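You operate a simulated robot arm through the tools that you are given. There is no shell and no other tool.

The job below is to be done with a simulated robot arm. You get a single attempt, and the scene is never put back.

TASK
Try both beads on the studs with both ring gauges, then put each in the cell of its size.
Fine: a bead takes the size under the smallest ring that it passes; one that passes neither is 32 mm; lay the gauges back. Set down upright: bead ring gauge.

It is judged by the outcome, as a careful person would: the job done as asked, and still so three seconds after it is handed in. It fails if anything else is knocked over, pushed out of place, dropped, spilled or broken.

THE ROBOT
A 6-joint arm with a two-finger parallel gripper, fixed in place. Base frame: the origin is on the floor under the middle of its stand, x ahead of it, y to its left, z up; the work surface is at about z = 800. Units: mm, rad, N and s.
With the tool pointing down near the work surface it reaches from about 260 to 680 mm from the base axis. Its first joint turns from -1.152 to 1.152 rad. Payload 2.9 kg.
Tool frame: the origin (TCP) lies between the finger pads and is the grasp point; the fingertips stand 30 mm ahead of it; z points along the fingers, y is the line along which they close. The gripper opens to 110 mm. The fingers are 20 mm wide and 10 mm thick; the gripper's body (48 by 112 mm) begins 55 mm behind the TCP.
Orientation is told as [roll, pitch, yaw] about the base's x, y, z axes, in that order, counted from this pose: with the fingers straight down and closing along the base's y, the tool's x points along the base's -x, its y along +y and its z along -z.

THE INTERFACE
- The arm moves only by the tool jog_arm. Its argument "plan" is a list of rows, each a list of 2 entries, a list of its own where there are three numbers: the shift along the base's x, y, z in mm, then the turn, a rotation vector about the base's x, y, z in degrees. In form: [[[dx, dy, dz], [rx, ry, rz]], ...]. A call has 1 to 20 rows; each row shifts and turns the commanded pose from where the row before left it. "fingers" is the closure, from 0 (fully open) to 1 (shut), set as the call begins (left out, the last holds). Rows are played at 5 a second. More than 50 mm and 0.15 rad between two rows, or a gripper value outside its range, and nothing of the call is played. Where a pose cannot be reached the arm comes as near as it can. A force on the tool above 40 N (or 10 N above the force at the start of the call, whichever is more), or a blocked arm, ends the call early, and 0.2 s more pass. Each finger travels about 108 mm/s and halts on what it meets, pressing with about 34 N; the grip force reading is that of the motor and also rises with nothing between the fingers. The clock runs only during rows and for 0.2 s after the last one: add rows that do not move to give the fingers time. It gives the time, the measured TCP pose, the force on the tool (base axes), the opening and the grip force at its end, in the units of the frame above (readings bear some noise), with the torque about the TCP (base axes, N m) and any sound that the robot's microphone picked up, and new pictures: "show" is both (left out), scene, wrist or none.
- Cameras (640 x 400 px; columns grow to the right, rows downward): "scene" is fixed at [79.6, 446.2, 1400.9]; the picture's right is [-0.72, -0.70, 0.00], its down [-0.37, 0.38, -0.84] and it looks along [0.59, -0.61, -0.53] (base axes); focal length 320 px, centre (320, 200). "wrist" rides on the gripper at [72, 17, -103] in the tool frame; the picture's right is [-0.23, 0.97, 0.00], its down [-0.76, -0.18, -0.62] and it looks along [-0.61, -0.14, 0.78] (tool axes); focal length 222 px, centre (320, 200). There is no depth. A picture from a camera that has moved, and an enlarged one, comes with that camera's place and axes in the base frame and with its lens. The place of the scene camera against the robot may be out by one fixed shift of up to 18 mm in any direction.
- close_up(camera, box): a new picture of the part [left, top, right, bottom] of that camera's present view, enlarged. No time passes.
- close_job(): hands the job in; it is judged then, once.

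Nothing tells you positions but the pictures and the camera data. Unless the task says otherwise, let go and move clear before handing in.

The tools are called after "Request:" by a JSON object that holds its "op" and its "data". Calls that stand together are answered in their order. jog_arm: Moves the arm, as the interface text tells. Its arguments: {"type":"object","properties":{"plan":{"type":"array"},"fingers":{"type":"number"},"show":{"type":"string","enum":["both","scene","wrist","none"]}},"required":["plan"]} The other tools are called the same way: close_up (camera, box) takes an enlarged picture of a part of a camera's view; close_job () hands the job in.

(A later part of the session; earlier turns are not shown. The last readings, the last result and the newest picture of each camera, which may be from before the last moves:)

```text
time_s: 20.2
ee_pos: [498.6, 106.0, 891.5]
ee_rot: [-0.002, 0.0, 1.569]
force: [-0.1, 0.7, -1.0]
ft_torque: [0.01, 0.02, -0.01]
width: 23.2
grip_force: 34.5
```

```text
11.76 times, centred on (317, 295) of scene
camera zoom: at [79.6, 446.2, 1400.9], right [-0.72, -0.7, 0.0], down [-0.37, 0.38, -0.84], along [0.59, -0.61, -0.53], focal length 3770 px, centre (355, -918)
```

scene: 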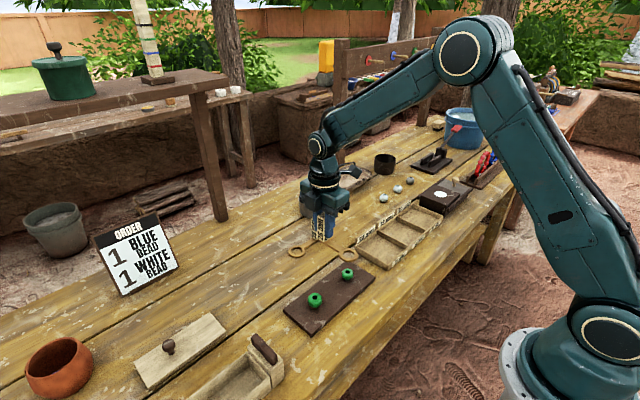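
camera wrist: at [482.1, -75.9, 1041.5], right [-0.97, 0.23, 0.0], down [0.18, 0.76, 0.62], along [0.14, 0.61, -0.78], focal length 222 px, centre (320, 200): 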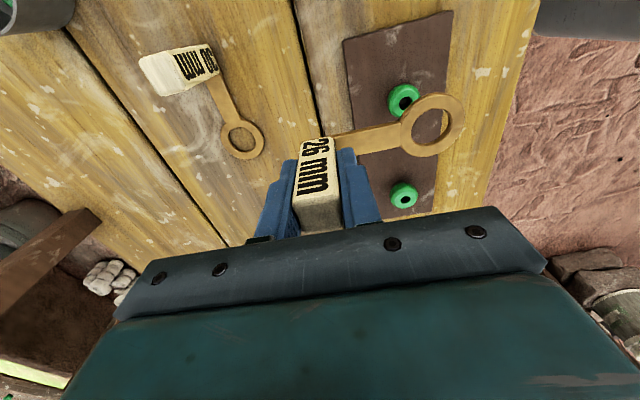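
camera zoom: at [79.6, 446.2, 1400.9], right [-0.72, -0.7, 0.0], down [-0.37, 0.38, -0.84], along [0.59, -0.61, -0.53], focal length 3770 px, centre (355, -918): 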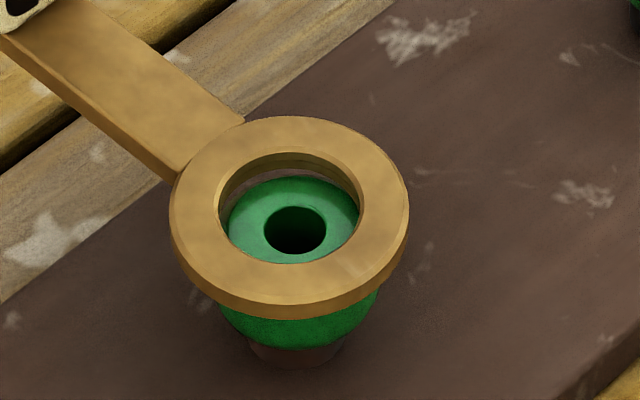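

A drift of about (0.65,0.8) mm appeared; I correct it and continue lowering in half-millimetre steps.

Request:
{"op": "jog_arm", "data": {"plan": [[[-0.6, -0.8, 0], [0, 0, 0]], [[0, 0, -0.5], [0, 0, 0]], [[0, 0, -0.5], [0, 0, 0]], [[0, 0, 0], [0, 0, 0]], [[0, 0, 0], [0, 0, 0]]], "show": "none"}}

Request:
{"op": "close_up", "data": {"camera": "wrist", "box": [395, 80, 475, 160]}}

Request:
{"op": "close_up", "data": {"camera": "scene", "box": [296, 278, 338, 312]}}

```text
time_s: 21.4
ee_pos: [498.0, 105.7, 890.9]
ee_rot: [0.001, 0.0, 1.57]
force: [-0.3, -0.9, -0.9]
ft_torque: [0.03, -0.04, 0.0]
width: 23.3
grip_force: 34.2
```

```text
5.00 times, centred on (435, 120) of wrist
camera zoom: at [482.2, 33.3, 992.7], right [-0.97, 0.23, 0.0], down [0.18, 0.76, 0.62], along [0.14, 0.61, -0.78], focal length 1111 px, centre (-255, 600)
```

zoom: 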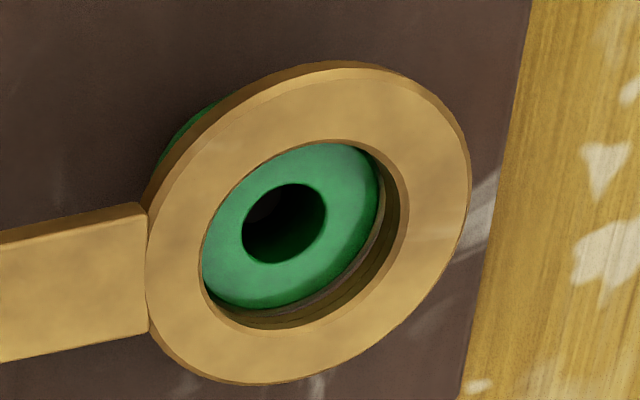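

```text
11.76 times, centred on (317, 295) of scene
camera zoom: at [79.6, 446.2, 1400.9], right [-0.72, -0.7, 0.0], down [-0.37, 0.38, -0.84], along [0.59, -0.61, -0.53], focal length 3770 px, centre (355, -918)
```

zoom: 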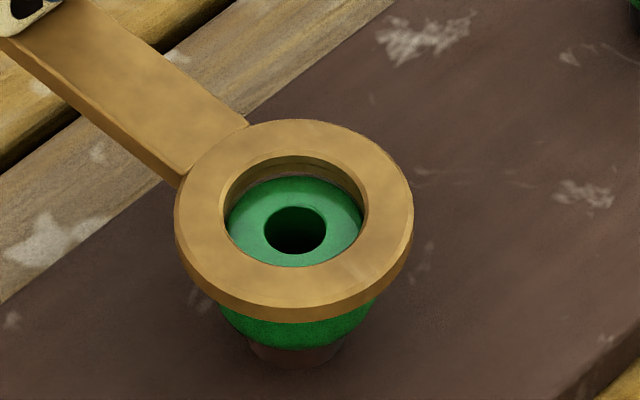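

Centred again. Lowering further to touch.

Request:
{"op": "jog_arm", "data": {"plan": [[[0, 0, -0.7], [0, 0, 0]], [[0, 0, -0.5], [0, 0, 0]], [[0, 0, -0.4], [0, 0, 0]], [[0, 0, 0], [0, 0, 0]], [[0, 0, 0], [0, 0, 0]]], "show": "none"}}

Request:
{"op": "close_up", "data": {"camera": "scene", "box": [296, 278, 338, 312]}}

Request:
{"op": "close_up", "data": {"camera": "wrist", "box": [395, 80, 475, 160]}}

```text
time_s: 22.6
ee_pos: [497.7, 105.3, 889.7]
ee_rot: [-0.002, -0.001, 1.571]
force: [4.2, 1.2, 7.9]
ft_torque: [0.11, 0.36, -0.13]
width: 23.6
grip_force: 34.1
```

```text
11.76 times, centred on (317, 295) of scene
camera zoom: at [79.6, 446.2, 1400.9], right [-0.72, -0.7, 0.0], down [-0.37, 0.38, -0.84], along [0.59, -0.61, -0.53], focal length 3770 px, centre (355, -918)
```

zoom: 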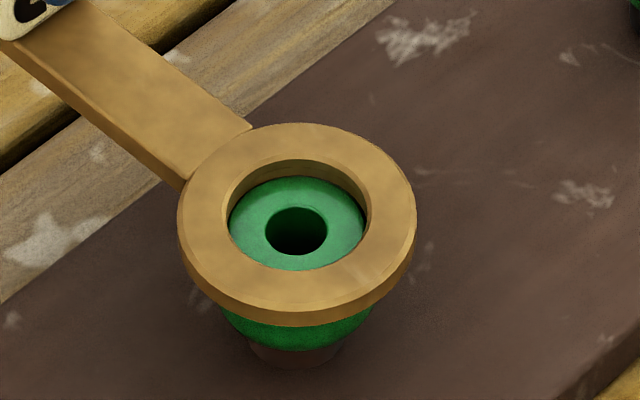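

```text
5.00 times, centred on (435, 120) of wrist
camera zoom: at [481.7, 32.8, 991.5], right [-0.97, 0.23, 0.0], down [0.18, 0.76, 0.62], along [0.14, 0.61, -0.78], focal length 1111 px, centre (-255, 600)
```

zoom: 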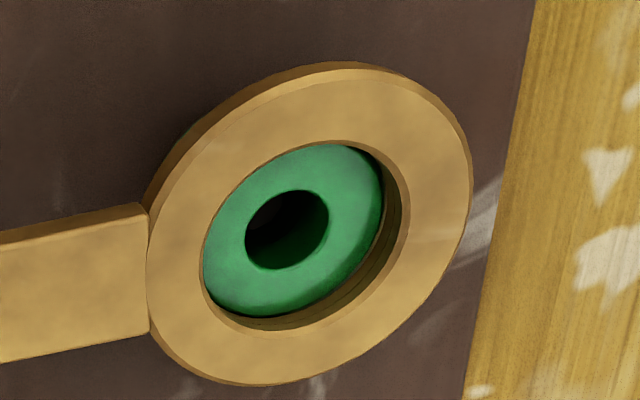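

The ring touches the top of the large bead already. I nudge +0.5 mm in x and press slightly further to confirm it really stops on the bead when centred.

Request:
{"op": "jog_arm", "data": {"plan": [[[0.5, 0.2, 0], [0, 0, 0]], [[0, 0, -0.4], [0, 0, 0]], [[0, 0, -0.3], [0, 0, 0]], [[0, 0, 0], [0, 0, 0]], [[0, 0, 0], [0, 0, 0]]], "show": "none"}}

Request:
{"op": "close_up", "data": {"camera": "scene", "box": [296, 278, 338, 312]}}

Request:
{"op": "close_up", "data": {"camera": "wrist", "box": [395, 80, 475, 160]}}

```text
time_s: 23.8
ee_pos: [497.5, 104.6, 889.7]
ee_rot: [-0.004, 0.0, 1.571]
force: [7.2, 4.3, 16.1]
ft_torque: [0.24, 0.92, -0.27]
width: 23.7
grip_force: 33.5
```

```text
11.76 times, centred on (317, 295) of scene
camera zoom: at [79.5, 446.3, 1400.9], right [-0.72, -0.7, 0.0], down [-0.37, 0.38, -0.84], along [0.59, -0.61, -0.53], focal length 3770 px, centre (355, -918)
```

zoom: 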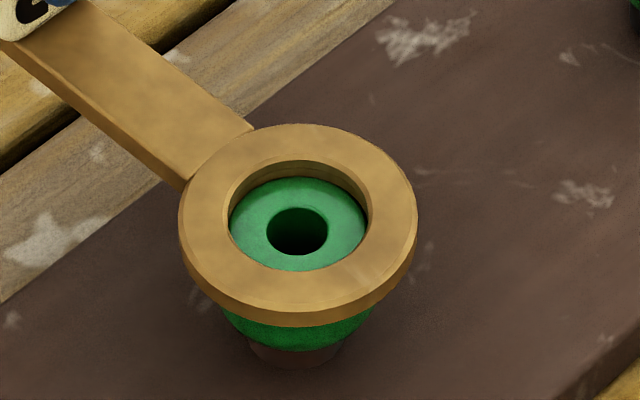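

```text
5.00 times, centred on (435, 120) of wrist
camera zoom: at [481.6, 32.3, 991.0], right [-0.97, 0.23, 0.0], down [0.18, 0.76, 0.62], along [0.14, 0.61, -0.78], focal length 1111 px, centre (-255, 600)
```

zoom: 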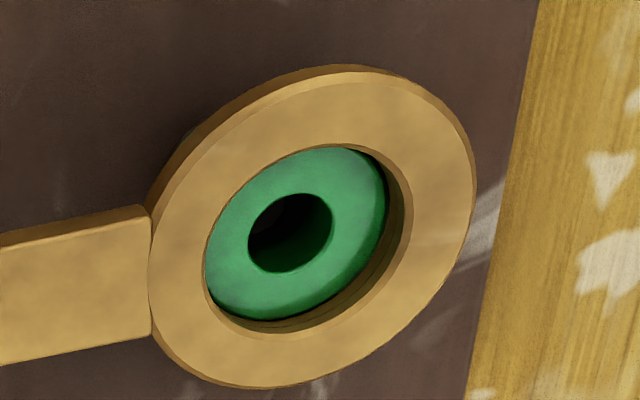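

The 26 ring stops on the large bead too (16 N), so neither bead passes 26. I lift off and carry the 26 gauge back to its place.

Request:
{"op": "jog_arm", "data": {"plan": [[[0, 0, 4], [0, 0, 0]], [[0, 0, 24], [0, 0, 0]], [[0, 0, 24], [0, 0, 0]], [[7.692, -1.483, 0], [0, 0, -7.5]], [[7.692, -1.483, 0], [0, 0, -7.5]], [[7.692, -1.483, 0], [0, 0, -7.5]], [[7.692, -1.483, 0], [0, 0, -7.5]], [[7.692, -1.483, 0], [0, 0, -7.5]], [[7.692, -1.483, 0], [0, 0, -7.5]], [[7.692, -1.483, 0], [0, 0, -7.5]], [[7.692, -1.483, 0], [0, 0, -7.5]], [[7.692, -1.483, 0], [0, 0, -7.5]], [[7.692, -1.483, 0], [0, 0, -7.5]], [[7.692, -1.483, 0], [0, 0, -7.5]], [[7.688, -1.487, 0], [0, 0, -7.5]], [[0, 0, 0], [0, 0, 0]], [[0, 0, 0], [0, 0, 0]], [[0, 0, 0], [0, 0, 0]]], "show": "both"}}

Request:
{"op": "close_up", "data": {"camera": "wrist", "box": [280, 80, 480, 205]}}

Request:
{"op": "close_up", "data": {"camera": "scene", "box": [220, 180, 400, 310]}}

```text
time_s: 27.6
ee_pos: [590.1, 87.5, 941.9]
ee_rot: [0.0, 0.0, 0.0]
force: [0.1, -0.2, -1.2]
ft_torque: [-0.03, -0.03, 0.0]
width: 23.7
grip_force: 33.9
camera wrist: at [518.8, 104.5, 1044.0], right [0.23, 0.97, 0.0], down [0.76, -0.18, 0.62], along [0.61, -0.14, -0.78], focal length 222 px, centre (320, 200)
```

scene: 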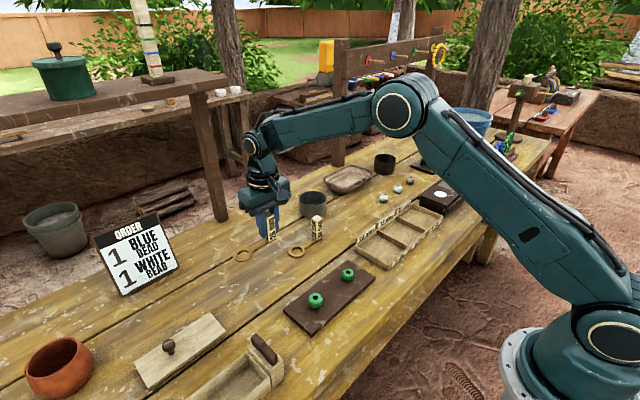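
wrist: 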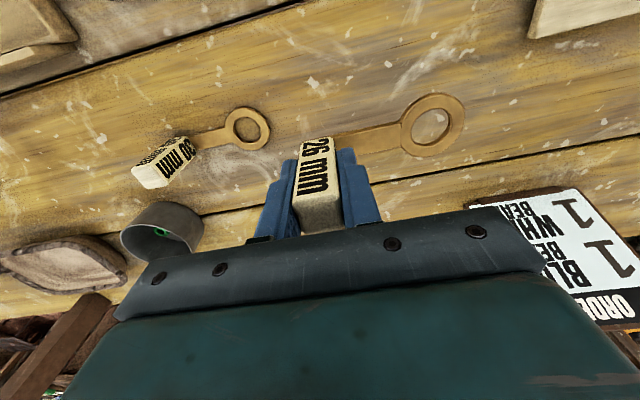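

```text
3.20 times, centred on (380, 142) of wrist
camera zoom: at [518.8, 104.5, 1044.0], right [0.23, 0.97, 0.0], down [0.76, -0.18, 0.62], along [0.61, -0.14, -0.78], focal length 711 px, centre (128, 384)
```

zoom: 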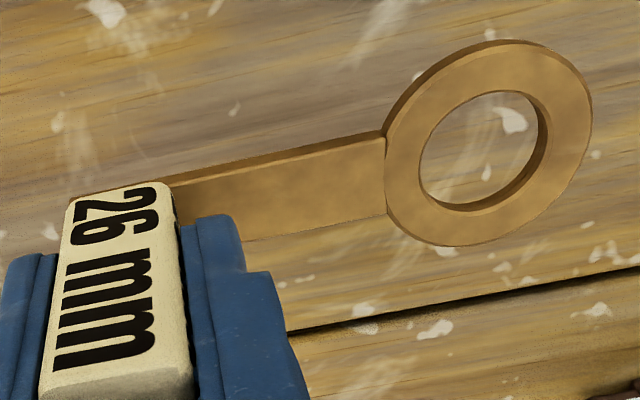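

```text
3.08 times, centred on (310, 245) of scene
camera zoom: at [79.6, 446.2, 1400.9], right [-0.72, -0.7, 0.0], down [-0.37, 0.38, -0.84], along [0.59, -0.61, -0.53], focal length 986 px, centre (351, 62)
```

zoom: 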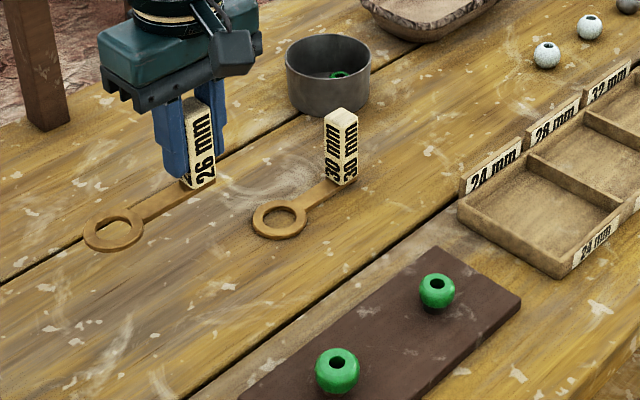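

The gauge hasn't shifted in the grip and both beads remain on the studs. I lower it to just above the bench.

Request:
{"op": "jog_arm", "data": {"plan": [[[0, 0, -30], [0, 0, 0]], [[0, 0, -30], [0, 0, 0]], [[0, 0, -20], [0, 0, 0]], [[0, 0, -6], [0, 0, 0]], [[0, 0, 0], [0, 0, 0]], [[0, 0, 0], [0, 0, 0]]], "show": "wrist"}}

Request:
{"op": "close_up", "data": {"camera": "scene", "box": [230, 220, 330, 300]}}

```text
time_s: 29.0
ee_pos: [591.8, 89.6, 854.8]
ee_rot: [-0.001, -0.001, -0.001]
force: [0.2, -0.1, -0.9]
ft_torque: [-0.04, 0.04, 0.02]
width: 23.5
grip_force: 33.5
camera wrist: at [520.1, 106.0, 957.2], right [0.23, 0.97, 0.0], down [0.76, -0.18, 0.62], along [0.61, -0.14, -0.78], focal length 222 px, centre (320, 200)
```

wrist: 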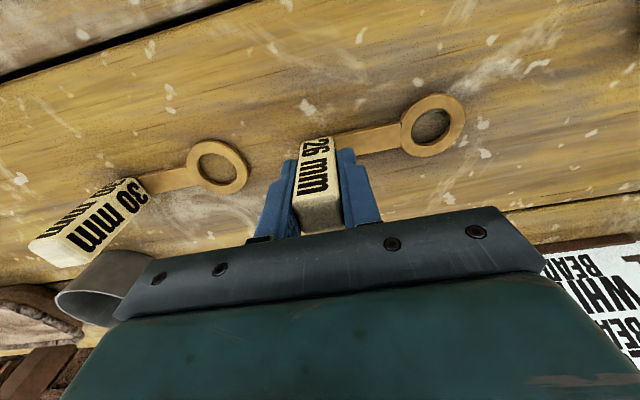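

```text
5.00 times, centred on (280, 260) of scene
camera zoom: at [79.6, 446.2, 1400.9], right [-0.72, -0.7, 0.0], down [-0.37, 0.38, -0.84], along [0.59, -0.61, -0.53], focal length 1602 px, centre (520, -100)
```

zoom: 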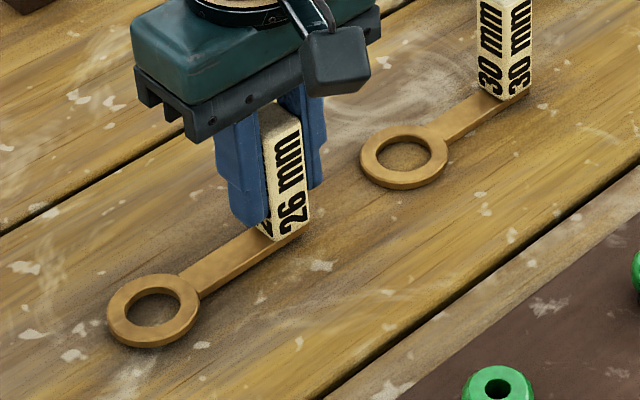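

I need (-1.0,-1.2,-4.1) mm to the original spot. Lowering gently to contact.

Request:
{"op": "jog_arm", "data": {"plan": [[[-1.0, -1.2, -1.5], [0, 0, 0]], [[0, 0, -1], [0, 0, 0]], [[0, 0, -0.8], [0, 0, 0]], [[0, 0, 0], [0, 0, 0]], [[0, 0, 0], [0, 0, 0]]], "show": "wrist"}}

```text
time_s: 30.2
ee_pos: [589.9, 86.7, 852.4]
ee_rot: [0.001, 0.0, 0.001]
force: [0.3, 1.3, -0.8]
ft_torque: [-0.01, -0.04, 0.02]
width: 23.4
grip_force: 33.9
camera wrist: at [518.1, 103.2, 954.3], right [0.23, 0.97, 0.0], down [0.76, -0.18, 0.62], along [0.61, -0.14, -0.78], focal length 222 px, centre (320, 200)
```

wrist: 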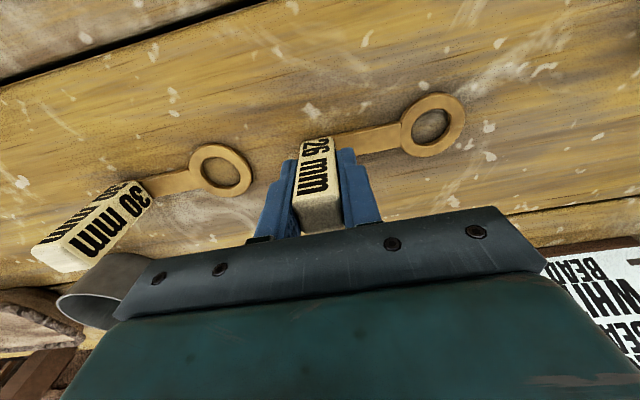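

Slightly overshot; small correction and final lowering to contact.

Request:
{"op": "jog_arm", "data": {"plan": [[[0.7, 1.2, -0.5], [0, 0, 0]], [[0, 0, -0.4], [0, 0, 0]], [[0, 0, -0.3], [0, 0, 0]], [[0, 0, 0], [0, 0, 0]], [[0, 0, 0], [0, 0, 0]]], "show": "wrist"}}

```text
time_s: 31.4
ee_pos: [591.1, 87.4, 851.1]
ee_rot: [0.0, -0.001, 0.001]
force: [0.6, -0.3, 0.0]
ft_torque: [0.02, 0.02, -0.02]
width: 23.7
grip_force: 34.1
camera wrist: at [519.6, 103.7, 952.9], right [0.23, 0.97, 0.0], down [0.76, -0.18, 0.62], along [0.61, -0.14, -0.78], focal length 222 px, centre (320, 200)
```

wrist: 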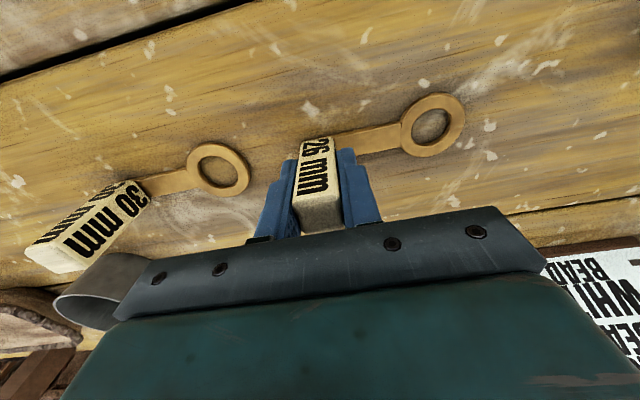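

The gauge is back on the bench within about 1 mm of its original place. I release and back off upward.

Request:
{"op": "jog_arm", "data": {"plan": [[[0, 0, 0], [0, 0, 0]], [[0, 0, 0], [0, 0, 0]], [[0, 0, 0], [0, 0, 0]]], "fingers": 0.6, "show": "wrist"}}

Request:
{"op": "close_up", "data": {"camera": "scene", "box": [230, 220, 330, 300]}}

```text
time_s: 32.2
ee_pos: [590.4, 87.1, 852.1]
ee_rot: [0.001, 0.002, -0.001]
force: [-0.9, 0.6, 0.0]
ft_torque: [0.01, 0.01, -0.01]
width: 44.2
grip_force: 0.0
camera wrist: at [519.6, 103.7, 952.9], right [0.23, 0.97, 0.0], down [0.76, -0.18, 0.62], along [0.61, -0.14, -0.78], focal length 222 px, centre (320, 200)
```

wrist: 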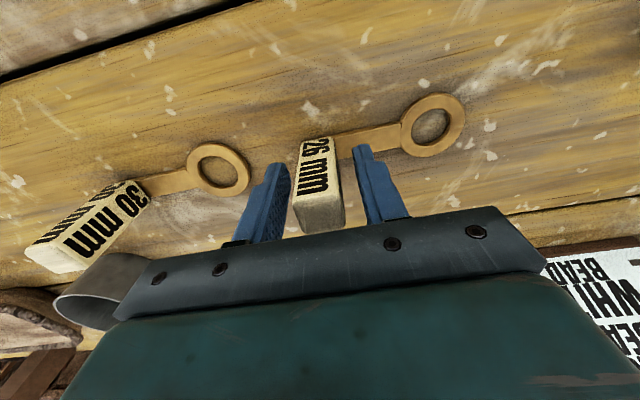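

```text
5.00 times, centred on (280, 260) of scene
camera zoom: at [79.6, 446.2, 1400.9], right [-0.72, -0.7, 0.0], down [-0.37, 0.38, -0.84], along [0.59, -0.61, -0.53], focal length 1602 px, centre (520, -100)
```

zoom: 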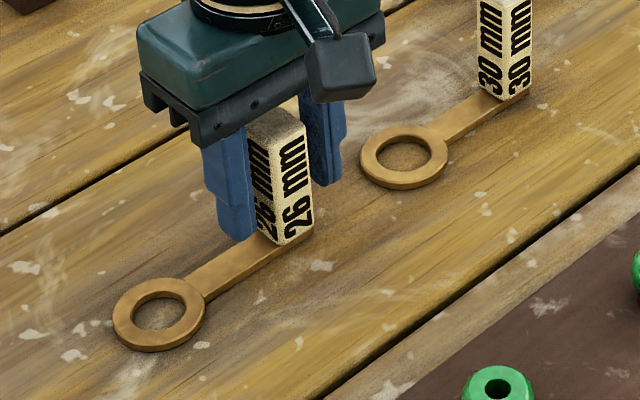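

26 gauge laid back standing properly. Now I rise and move over the 30 gauge's block (about (590.5,-73.5)).

Request:
{"op": "jog_arm", "data": {"plan": [[[0, 0, 40], [0, 0, 0]], [[0, 0, 45], [0, 0, 0]], [[0, -40, 0], [0, 0, 0]], [[0, -40, 0], [0, 0, 0]], [[0, -40, 0], [0, 0, 0]], [[0, -40, 0], [0, 0, 0]], [[0, 0, 0], [0, 0, 0]], [[0, 0, 0], [0, 0, 0]]], "fingers": 0.5, "show": "both"}}

Request:
{"op": "close_up", "data": {"camera": "wrist", "box": [280, 60, 440, 170]}}

Request:
{"op": "close_up", "data": {"camera": "scene", "box": [220, 190, 360, 300]}}

```text
time_s: 34.0
ee_pos: [589.4, -73.2, 936.1]
ee_rot: [0.001, 0.0, -0.001]
force: [0.4, -0.6, -0.1]
ft_torque: [-0.04, -0.03, -0.01]
width: 54.8
grip_force: 0.0
camera wrist: at [518.8, -56.1, 1038.4], right [0.23, 0.97, 0.0], down [0.76, -0.18, 0.62], along [0.61, -0.14, -0.78], focal length 222 px, centre (320, 200)
```

scene: 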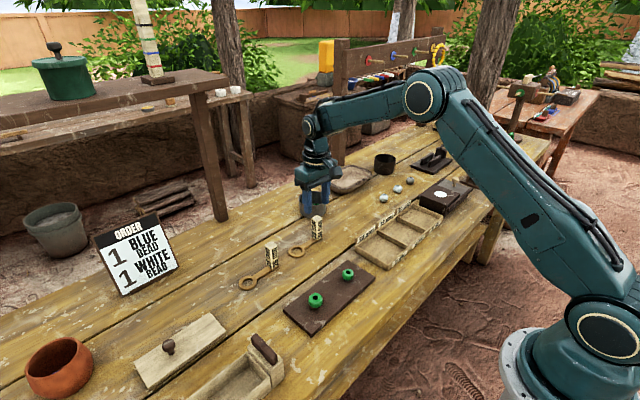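
wrist: 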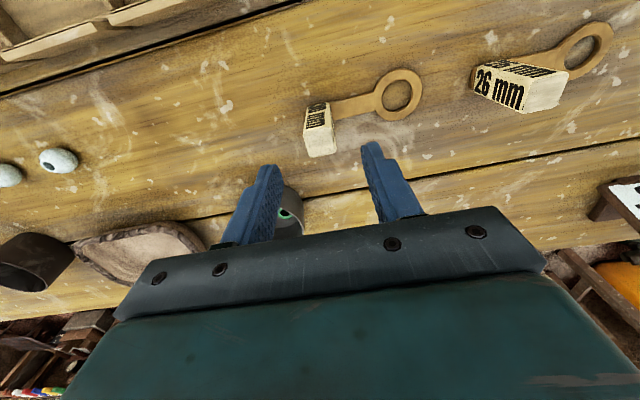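

```text
3.64 times, centred on (360, 115) of wrist
camera zoom: at [518.8, -56.1, 1038.4], right [0.23, 0.97, 0.0], down [0.76, -0.18, 0.62], along [0.61, -0.14, -0.78], focal length 808 px, centre (174, 509)
```

zoom: 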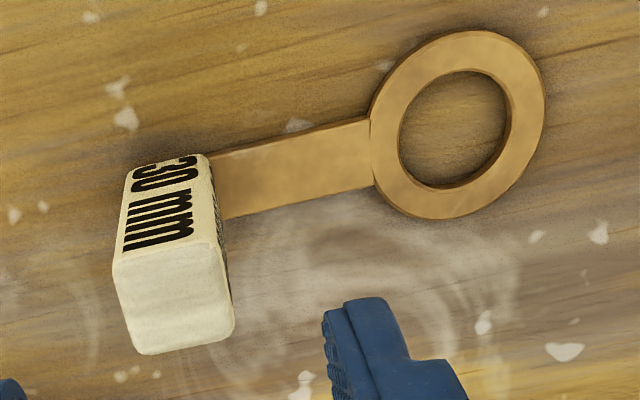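

```text
3.64 times, centred on (290, 245) of scene
camera zoom: at [79.6, 446.2, 1400.9], right [-0.72, -0.7, 0.0], down [-0.37, 0.38, -0.84], along [0.59, -0.61, -0.53], focal length 1165 px, centre (429, 36)
```

zoom: 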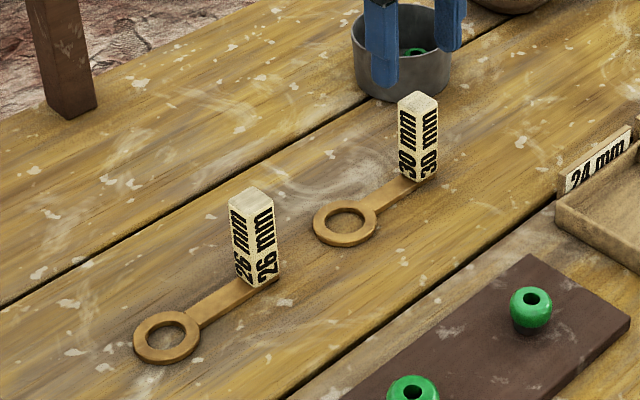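

The gripper is centred on the 30 block (centre ≈(591,-72.8)). Descending around it.

Request:
{"op": "jog_arm", "data": {"plan": [[[0, 0.3, -30], [0, 0, 0]], [[0, 0, -30], [0, 0, 0]], [[0, 0, -24.7], [0, 0, 0]], [[0, 0, 0], [0, 0, 0]], [[0, 0, 0], [0, 0, 0]]], "show": "wrist"}}

Request:
{"op": "close_up", "data": {"camera": "wrist", "box": [230, 90, 480, 245]}}

Request:
{"op": "close_up", "data": {"camera": "scene", "box": [270, 180, 370, 270]}}

```text
time_s: 35.2
ee_pos: [588.9, -73.1, 850.5]
ee_rot: [0.001, 0.0, 0.0]
force: [0.3, -0.6, 0.0]
ft_torque: [0.01, -0.01, -0.02]
width: 54.9
grip_force: 0.1
camera wrist: at [518.2, -56.3, 951.8], right [0.23, 0.97, 0.0], down [0.76, -0.18, 0.62], along [0.61, -0.14, -0.78], focal length 222 px, centre (320, 200)
```

wrist: 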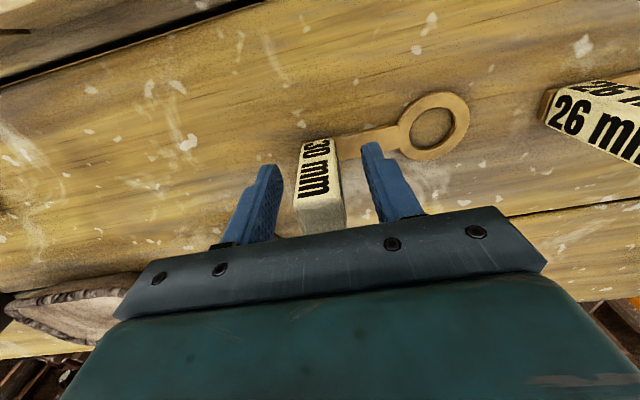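

```text
2.56 times, centred on (355, 168) of wrist
camera zoom: at [518.2, -56.3, 951.8], right [0.23, 0.97, 0.0], down [0.76, -0.18, 0.62], along [0.61, -0.14, -0.78], focal length 569 px, centre (230, 283)
```

zoom: 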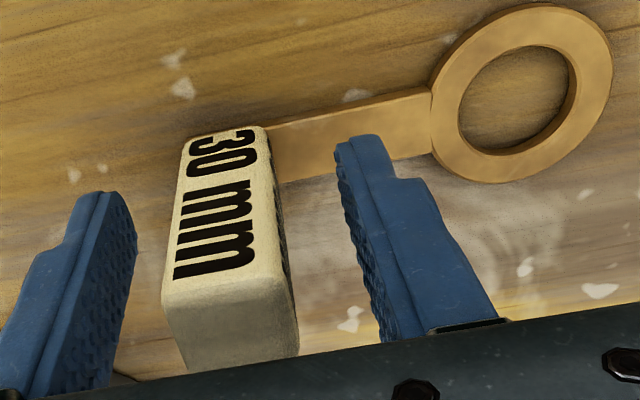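

```text
4.44 times, centred on (320, 225) of scene
camera zoom: at [79.6, 446.2, 1400.9], right [-0.72, -0.7, 0.0], down [-0.37, 0.38, -0.84], along [0.59, -0.61, -0.53], focal length 1424 px, centre (320, 89)
```

zoom: 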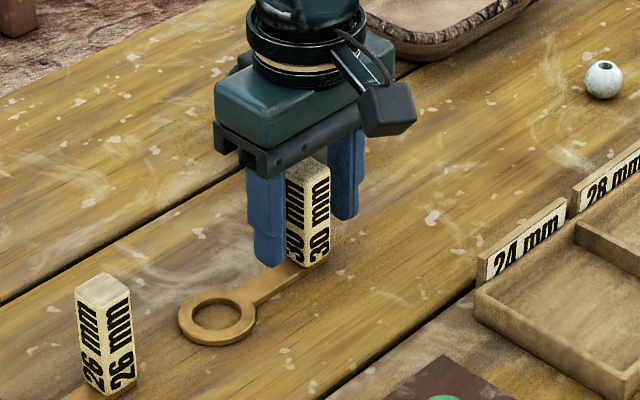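

Fingers straddle the 30 block. Gripping.

Request:
{"op": "jog_arm", "data": {"plan": [[[0, 0, 0], [0, 0, 0]], [[0, 0, 0], [0, 0, 0]], [[0, 0, 0], [0, 0, 0]], [[0, 0, 0], [0, 0, 0]]], "fingers": 1, "show": "wrist"}}

Request:
{"op": "close_up", "data": {"camera": "wrist", "box": [280, 80, 480, 205]}}

```text
time_s: 36.2
ee_pos: [589.1, -72.0, 851.1]
ee_rot: [0.0, 0.0, 0.001]
force: [-1.0, -0.4, 0.6]
ft_torque: [0.0, 0.03, -0.03]
width: 23.6
grip_force: 34.1
camera wrist: at [518.2, -56.3, 952.0], right [0.23, 0.97, 0.0], down [0.76, -0.18, 0.62], along [0.61, -0.14, -0.78], focal length 222 px, centre (320, 200)
```

wrist: 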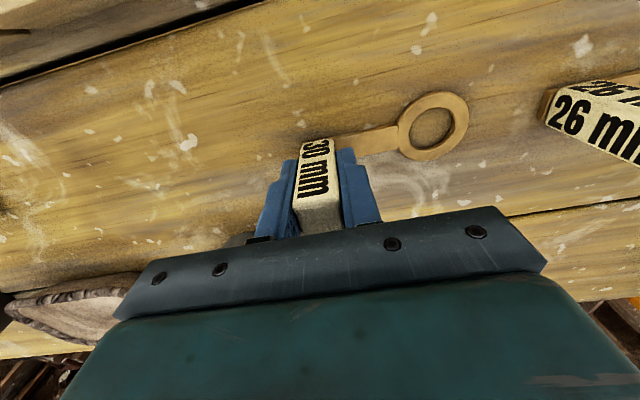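

```text
3.20 times, centred on (380, 142) of wrist
camera zoom: at [518.2, -56.3, 952.0], right [0.23, 0.97, 0.0], down [0.76, -0.18, 0.62], along [0.61, -0.14, -0.78], focal length 711 px, centre (128, 384)
```

zoom: 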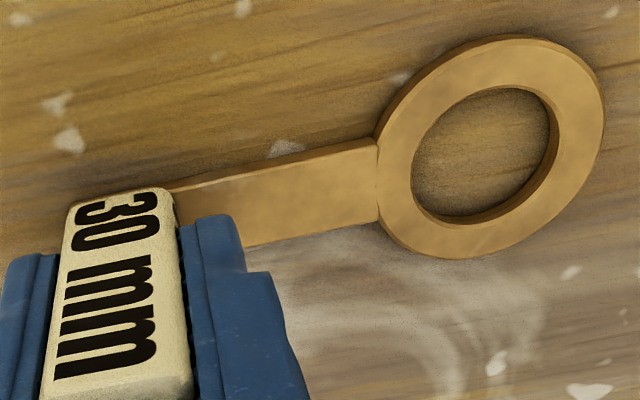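

The 30 gauge is gripped (width 23.6). I lift it, rotate +90° and bring its ring above the small bead.

Request:
{"op": "jog_arm", "data": {"plan": [[[0, 0, 10], [0, 0, 0]], [[0, 0, 40], [0, 0, 0]], [[0, 0, 40], [0, 0, 0]], [[-7.675, 5.625, 0], [0, 0, 7.5]], [[-7.675, 5.625, 0], [0, 0, 7.5]], [[-7.675, 5.625, 0], [0, 0, 7.5]], [[-7.675, 5.625, 0], [0, 0, 7.5]], [[-7.675, 5.625, 0], [0, 0, 7.5]], [[-7.675, 5.625, 0], [0, 0, 7.5]], [[-7.675, 5.625, 0], [0, 0, 7.5]], [[-7.675, 5.625, 0], [0, 0, 7.5]], [[-7.675, 5.625, 0], [0, 0, 7.5]], [[-7.675, 5.625, 0], [0, 0, 7.5]], [[-7.675, 5.625, 0], [0, 0, 7.5]], [[-7.675, 5.625, 0], [0, 0, 7.5]], [[0, 0, -25], [0, 0, 0]], [[0, 0, -20], [0, 0, 0]], [[0, 0, 0], [0, 0, 0]], [[0, 0, 0], [0, 0, 0]], [[0, 0, 0], [0, 0, 0]]], "show": "both"}}

Request:
{"op": "close_up", "data": {"camera": "wrist", "box": [395, 80, 475, 160]}}

Request:
{"op": "close_up", "data": {"camera": "scene", "box": [334, 258, 362, 280]}}

```text
time_s: 40.4
ee_pos: [497.0, -4.7, 895.6]
ee_rot: [-0.001, 0.0, 1.571]
force: [0.1, -0.2, -0.7]
ft_torque: [-0.01, 0.02, -0.02]
width: 23.5
grip_force: 33.7
camera wrist: at [482.1, -77.3, 997.8], right [-0.97, 0.23, 0.0], down [0.18, 0.76, 0.62], along [0.14, 0.61, -0.78], focal length 222 px, centre (320, 200)
```

scene: 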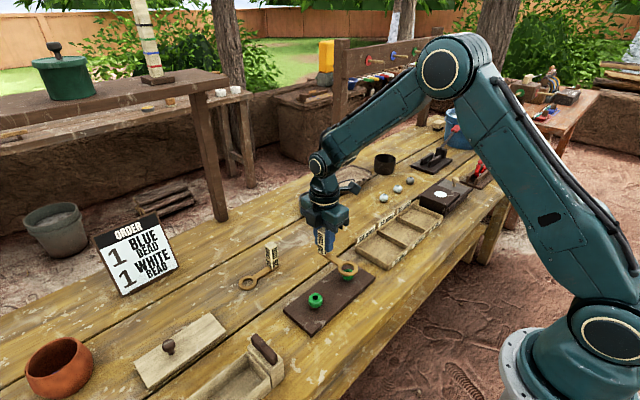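
wrist: 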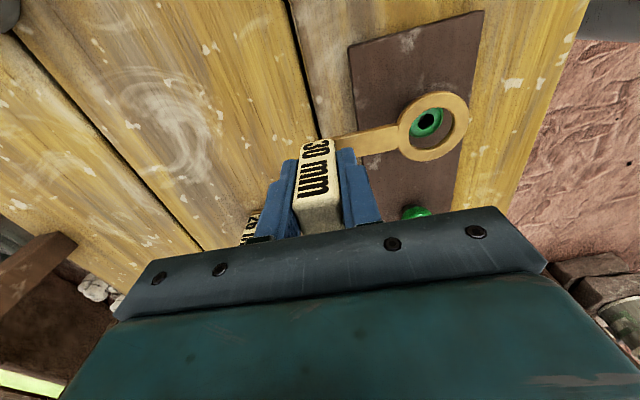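

```text
5.00 times, centred on (435, 120) of wrist
camera zoom: at [482.1, -77.3, 997.8], right [-0.97, 0.23, 0.0], down [0.18, 0.76, 0.62], along [0.14, 0.61, -0.78], focal length 1111 px, centre (-255, 600)
```

zoom: 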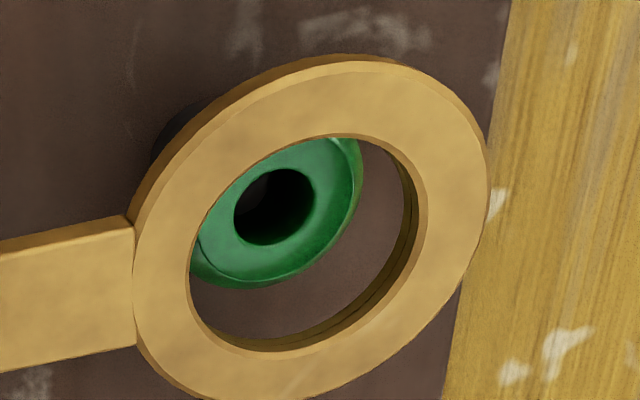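

```text
16.00 times, centred on (348, 269) of scene
camera zoom: at [79.6, 446.2, 1400.9], right [-0.72, -0.7, 0.0], down [-0.37, 0.38, -0.84], along [0.59, -0.61, -0.53], focal length 5126 px, centre (-128, -904)
```

zoom: 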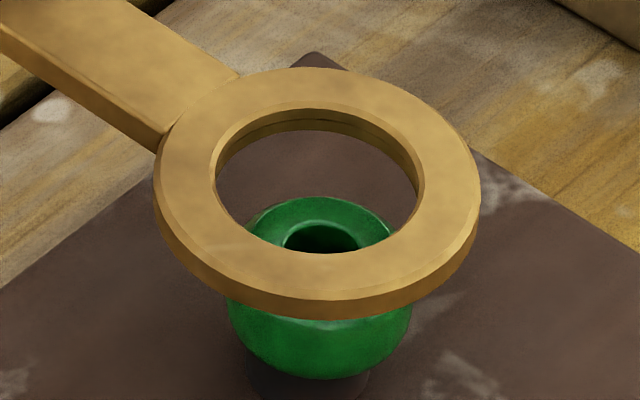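

The ring is above the small bead (which shifted ~1 mm on its stud). The offset is about (+0.85,+0.7) mm; I correct and lower 8 mm.

Request:
{"op": "jog_arm", "data": {"plan": [[[-0.85, -0.7, -3], [0, 0, 0]], [[0, 0, -3], [0, 0, 0]], [[0, 0, -2], [0, 0, 0]], [[0, 0, 0], [0, 0, 0]], [[0, 0, 0], [0, 0, 0]]], "show": "none"}}

Request:
{"op": "close_up", "data": {"camera": "wrist", "box": [395, 80, 475, 160]}}

Request:
{"op": "close_up", "data": {"camera": "scene", "box": [334, 258, 362, 280]}}

```text
time_s: 41.6
ee_pos: [497.0, -6.1, 887.1]
ee_rot: [-0.001, 0.0, 1.572]
force: [0.4, 0.7, -0.4]
ft_torque: [0.02, -0.02, 0.0]
width: 23.3
grip_force: 33.9
```

```text
5.00 times, centred on (435, 120) of wrist
camera zoom: at [481.0, -78.4, 989.2], right [-0.97, 0.23, 0.0], down [0.18, 0.76, 0.62], along [0.14, 0.61, -0.78], focal length 1111 px, centre (-255, 600)
```

zoom: 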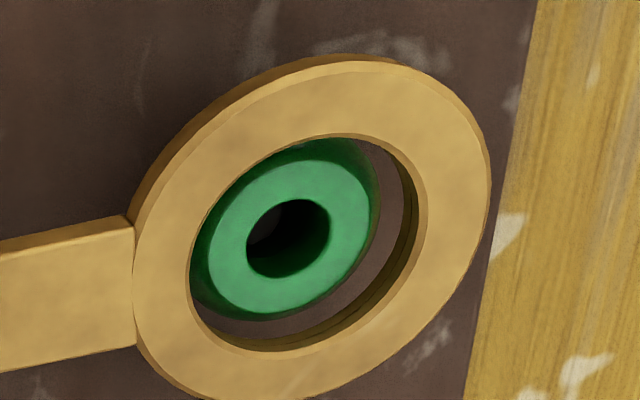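

```text
16.00 times, centred on (348, 269) of scene
camera zoom: at [79.6, 446.2, 1400.9], right [-0.72, -0.7, 0.0], down [-0.37, 0.38, -0.84], along [0.59, -0.61, -0.53], focal length 5126 px, centre (-128, -904)
```

zoom: 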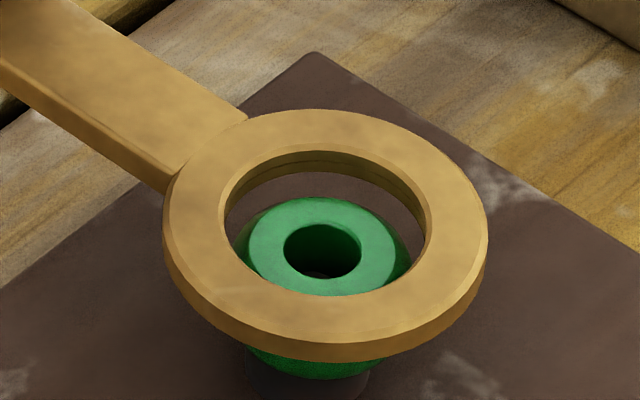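

Offset now about (0,-0.65) mm. I correct and continue down a little, checking again.

Request:
{"op": "jog_arm", "data": {"plan": [[[0.1, 0.6, 0], [0, 0, 0]], [[0, 0, -1], [0, 0, 0]], [[0, 0, -1], [0, 0, 0]], [[0, 0, -1], [0, 0, 0]], [[0, 0, 0], [0, 0, 0]], [[0, 0, 0], [0, 0, 0]]], "show": "none"}}

Request:
{"op": "close_up", "data": {"camera": "wrist", "box": [395, 80, 475, 160]}}

Request:
{"op": "close_up", "data": {"camera": "scene", "box": [334, 258, 362, 280]}}

```text
time_s: 43.0
ee_pos: [496.7, -5.8, 884.6]
ee_rot: [0.002, 0.001, 1.57]
force: [0.5, -0.4, -0.3]
ft_torque: [-0.02, -0.03, 0.01]
width: 23.7
grip_force: 34.0
```

```text
5.00 times, centred on (435, 120) of wrist
camera zoom: at [480.5, -78.3, 986.9], right [-0.97, 0.23, 0.0], down [0.18, 0.76, 0.62], along [0.14, 0.61, -0.78], focal length 1111 px, centre (-255, 600)
```

zoom: 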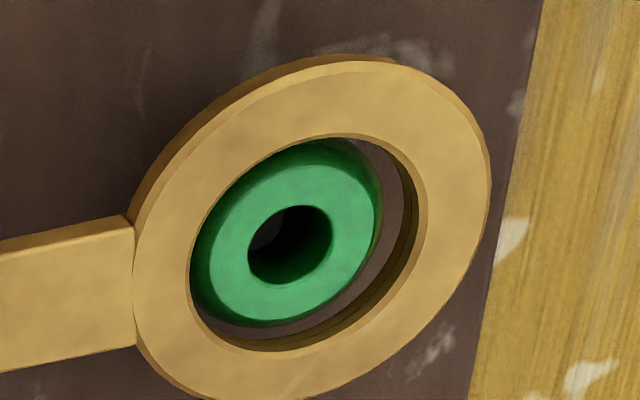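

```text
16.00 times, centred on (348, 269) of scene
camera zoom: at [79.6, 446.2, 1400.9], right [-0.72, -0.7, 0.0], down [-0.37, 0.38, -0.84], along [0.59, -0.61, -0.53], focal length 5126 px, centre (-128, -904)
```

zoom: 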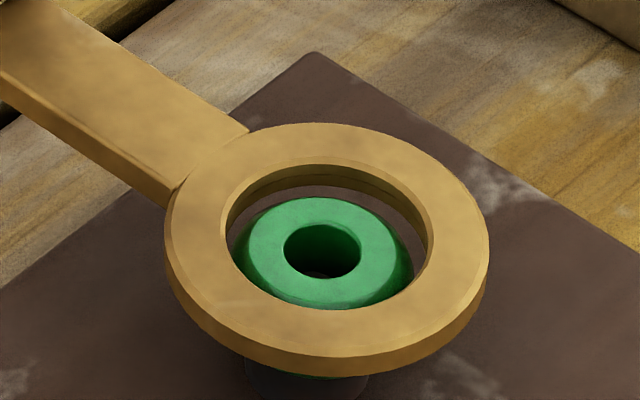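

Still about (-0.5,-0.55) mm off; correcting laterally only.

Request:
{"op": "jog_arm", "data": {"plan": [[[0.55, 0.55, 0], [0, 0, 0]], [[0, 0, 0], [0, 0, 0]], [[0, 0, 0], [0, 0, 0]]], "show": "none"}}

Request:
{"op": "close_up", "data": {"camera": "wrist", "box": [395, 80, 475, 160]}}

Request:
{"op": "close_up", "data": {"camera": "scene", "box": [334, 258, 362, 280]}}

```text
time_s: 43.8
ee_pos: [496.8, -5.4, 884.8]
ee_rot: [0.001, -0.002, 1.569]
force: [-0.6, -0.2, -1.8]
ft_torque: [0.0, -0.02, -0.03]
width: 23.3
grip_force: 34.1
```

```text
5.00 times, centred on (435, 120) of wrist
camera zoom: at [481.0, -78.2, 987.5], right [-0.97, 0.23, 0.0], down [0.18, 0.76, 0.62], along [0.14, 0.61, -0.78], focal length 1111 px, centre (-255, 600)
```

zoom: 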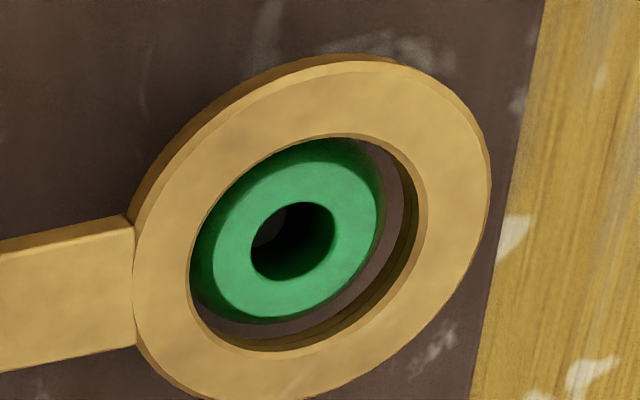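

```text
16.00 times, centred on (348, 269) of scene
camera zoom: at [79.6, 446.2, 1400.9], right [-0.72, -0.7, 0.0], down [-0.37, 0.38, -0.84], along [0.59, -0.61, -0.53], focal length 5126 px, centre (-128, -904)
```

zoom: 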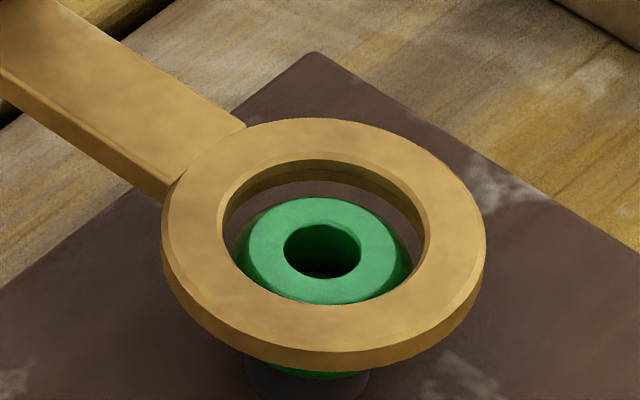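

Nearly concentric now. I lower 3 mm with a slight +y correction, watching the force.

Request:
{"op": "jog_arm", "data": {"plan": [[[0, 0.4, -0.5], [0, 0, 0]], [[0, 0, -1], [0, 0, 0]], [[0, 0, -1], [0, 0, 0]], [[0, 0, -1], [0, 0, 0]], [[0, 0, 0], [0, 0, 0]], [[0, 0, 0], [0, 0, 0]]], "show": "none"}}

Request:
{"op": "close_up", "data": {"camera": "wrist", "box": [395, 80, 475, 160]}}

Request:
{"op": "close_up", "data": {"camera": "scene", "box": [334, 258, 362, 280]}}

```text
time_s: 45.2
ee_pos: [497.1, -5.2, 882.6]
ee_rot: [-0.001, 0.0, 1.572]
force: [0.0, -0.2, -0.5]
ft_torque: [0.01, 0.02, 0.02]
width: 23.5
grip_force: 34.6
```

```text
5.00 times, centred on (435, 120) of wrist
camera zoom: at [481.8, -77.3, 983.4], right [-0.97, 0.23, 0.0], down [0.18, 0.76, 0.62], along [0.14, 0.61, -0.78], focal length 1111 px, centre (-255, 600)
```

zoom: 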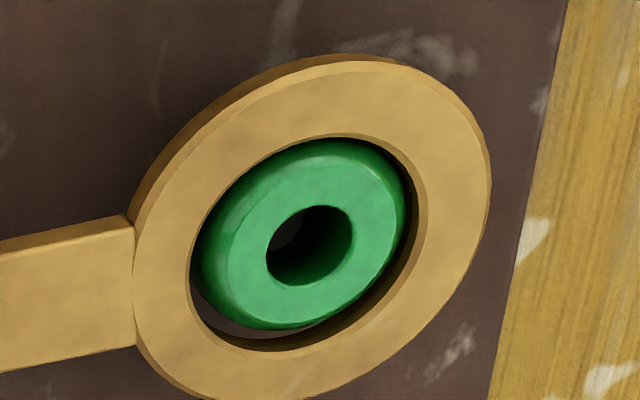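

```text
16.00 times, centred on (348, 269) of scene
camera zoom: at [79.6, 446.2, 1400.9], right [-0.72, -0.7, 0.0], down [-0.37, 0.38, -0.84], along [0.59, -0.61, -0.53], focal length 5126 px, centre (-128, -904)
```

zoom: 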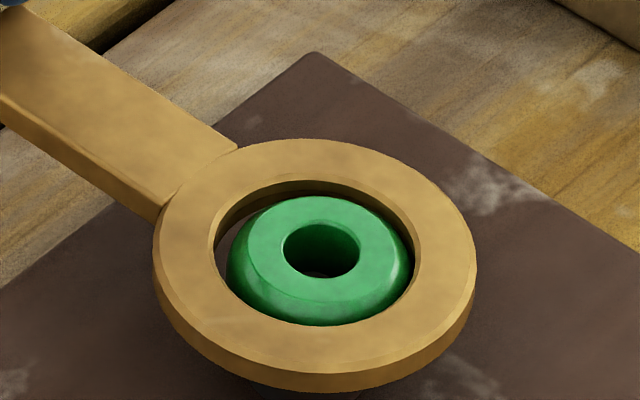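

No contact force while the ring is already around the bead's shoulder. I correct (-0.6,-0.5) and keep lowering.

Request:
{"op": "jog_arm", "data": {"plan": [[[-0.6, -0.5, 0], [0, 0, 0]], [[0, 0, -1], [0, 0, 0]], [[0, 0, -1], [0, 0, 0]], [[0, 0, 0], [0, 0, 0]], [[0, 0, 0], [0, 0, 0]]], "show": "none"}}

Request:
{"op": "close_up", "data": {"camera": "wrist", "box": [395, 80, 475, 160]}}

Request:
{"op": "close_up", "data": {"camera": "scene", "box": [334, 258, 362, 280]}}

```text
time_s: 46.4
ee_pos: [496.8, -6.0, 878.3]
ee_rot: [-0.002, 0.001, 1.57]
force: [-0.6, 0.1, -0.3]
ft_torque: [-0.03, 0.0, 0.02]
width: 23.9
grip_force: 34.2
```

```text
5.00 times, centred on (435, 120) of wrist
camera zoom: at [481.4, -78.0, 980.9], right [-0.97, 0.23, 0.0], down [0.18, 0.76, 0.62], along [0.14, 0.61, -0.78], focal length 1111 px, centre (-255, 600)
```

zoom: 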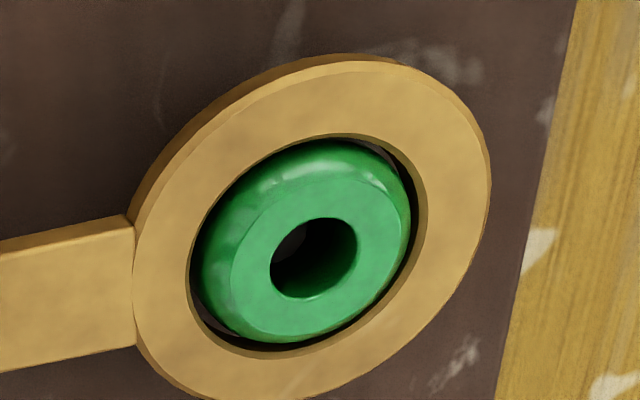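

```text
16.00 times, centred on (348, 269) of scene
camera zoom: at [79.6, 446.2, 1400.9], right [-0.72, -0.7, 0.0], down [-0.37, 0.38, -0.84], along [0.59, -0.61, -0.53], focal length 5126 px, centre (-128, -904)
```

zoom: 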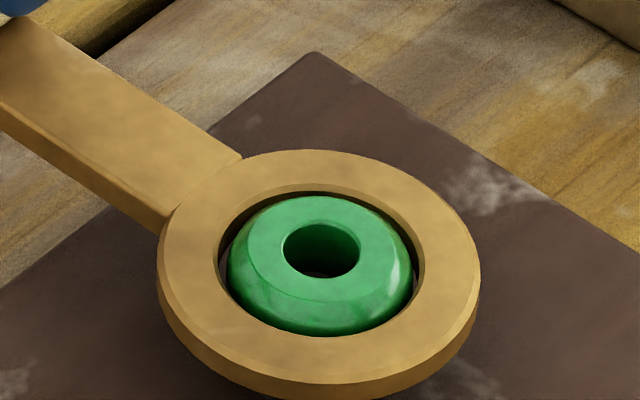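

The bead sits inside the 30 ring with a visible gap all round. Continuing down past the equator.

Request:
{"op": "jog_arm", "data": {"plan": [[[-0.1, 0, -1], [0, 0, 0]], [[0, 0, -1], [0, 0, 0]], [[0, 0, -1], [0, 0, 0]], [[0, 0, 0], [0, 0, 0]], [[0, 0, 0], [0, 0, 0]]], "show": "none"}}

Request:
{"op": "close_up", "data": {"camera": "wrist", "box": [395, 80, 475, 160]}}

Request:
{"op": "close_up", "data": {"camera": "scene", "box": [334, 258, 362, 280]}}

```text
time_s: 47.6
ee_pos: [495.6, -5.0, 875.6]
ee_rot: [0.002, 0.001, 1.571]
force: [0.6, 0.3, -0.6]
ft_torque: [-0.01, 0.05, -0.02]
width: 23.8
grip_force: 33.9
```

```text
5.00 times, centred on (435, 120) of wrist
camera zoom: at [480.7, -77.1, 977.5], right [-0.97, 0.23, 0.0], down [0.18, 0.76, 0.62], along [0.14, 0.61, -0.78], focal length 1111 px, centre (-255, 600)
```

zoom: 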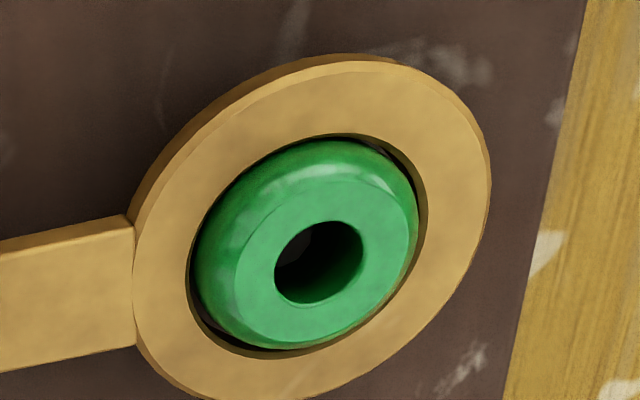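

```text
16.00 times, centred on (348, 269) of scene
camera zoom: at [79.6, 446.2, 1400.9], right [-0.72, -0.7, 0.0], down [-0.37, 0.38, -0.84], along [0.59, -0.61, -0.53], focal length 5126 px, centre (-128, -904)
```

zoom: 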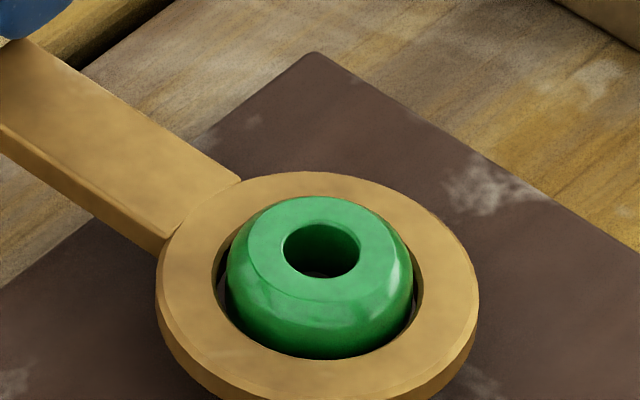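

No contact; the ring's lower face is already past the equator. A further 4 mm to pass it fully.

Request:
{"op": "jog_arm", "data": {"plan": [[[0.1, -0.3, -1], [0, 0, 0]], [[0, 0, -1], [0, 0, 0]], [[0, 0, -1], [0, 0, 0]], [[0, 0, -1], [0, 0, 0]], [[0, 0, 0], [0, 0, 0]], [[0, 0, 0], [0, 0, 0]]], "show": "none"}}

Request:
{"op": "close_up", "data": {"camera": "wrist", "box": [395, 80, 475, 160]}}

Request:
{"op": "close_up", "data": {"camera": "scene", "box": [330, 250, 370, 290]}}

```text
time_s: 49.0
ee_pos: [497.6, -5.7, 872.3]
ee_rot: [-0.001, 0.0, 1.572]
force: [1.0, -0.4, -0.8]
ft_torque: [-0.02, -0.02, 0.01]
width: 23.5
grip_force: 34.3
```

```text
5.00 times, centred on (435, 120) of wrist
camera zoom: at [481.2, -77.9, 974.1], right [-0.97, 0.23, 0.0], down [0.18, 0.76, 0.62], along [0.14, 0.61, -0.78], focal length 1111 px, centre (-255, 600)
```

zoom: 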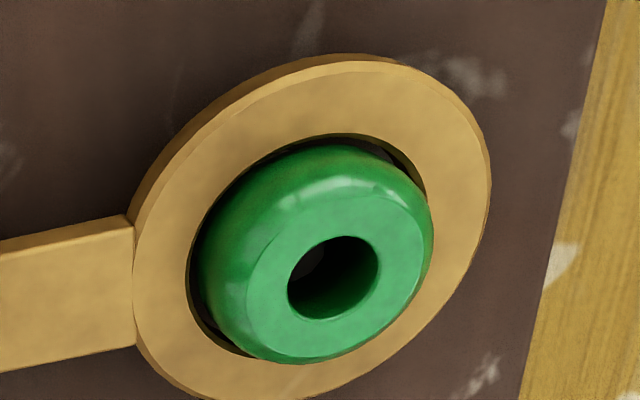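

```text
10.00 times, centred on (350, 270) of scene
camera zoom: at [79.6, 446.2, 1400.9], right [-0.72, -0.7, 0.0], down [-0.37, 0.38, -0.84], along [0.59, -0.61, -0.53], focal length 3204 px, centre (20, -500)
```

zoom: 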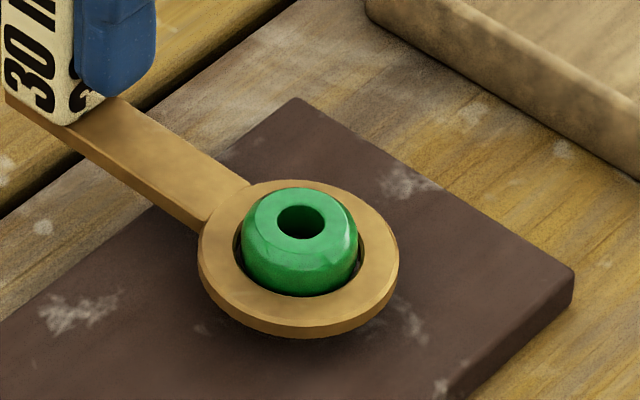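

The 30 ring passes the small bead completely, with no force: the small bead is 28 mm. I lift off carefully.

Request:
{"op": "jog_arm", "data": {"plan": [[[0, 0, 2], [0, 0, 0]], [[0, 0, 2], [0, 0, 0]], [[0, 0, 2], [0, 0, 0]], [[0, 0, 2], [0, 0, 0]], [[0, 0, 2], [0, 0, 0]], [[0, 0, 2], [0, 0, 0]], [[0, 0, 4], [0, 0, 0]], [[0, 0, 4], [0, 0, 0]], [[0, 0, 10], [0, 0, 0]], [[0, 0, 0], [0, 0, 0]]], "show": "none"}}

Request:
{"op": "close_up", "data": {"camera": "scene", "box": [290, 230, 390, 310]}}

```text
time_s: 51.2
ee_pos: [497.9, -4.8, 901.7]
ee_rot: [-0.001, 0.0, 1.572]
force: [-0.6, -0.2, -0.4]
ft_torque: [0.0, -0.02, 0.0]
width: 23.4
grip_force: 33.9
```

```text
5.00 times, centred on (340, 270) of scene
camera zoom: at [79.6, 446.2, 1400.9], right [-0.72, -0.7, 0.0], down [-0.37, 0.38, -0.84], along [0.59, -0.61, -0.53], focal length 1602 px, centre (220, -150)
```

zoom: 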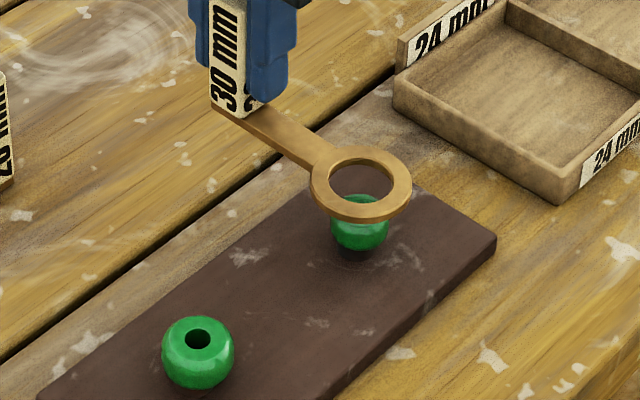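

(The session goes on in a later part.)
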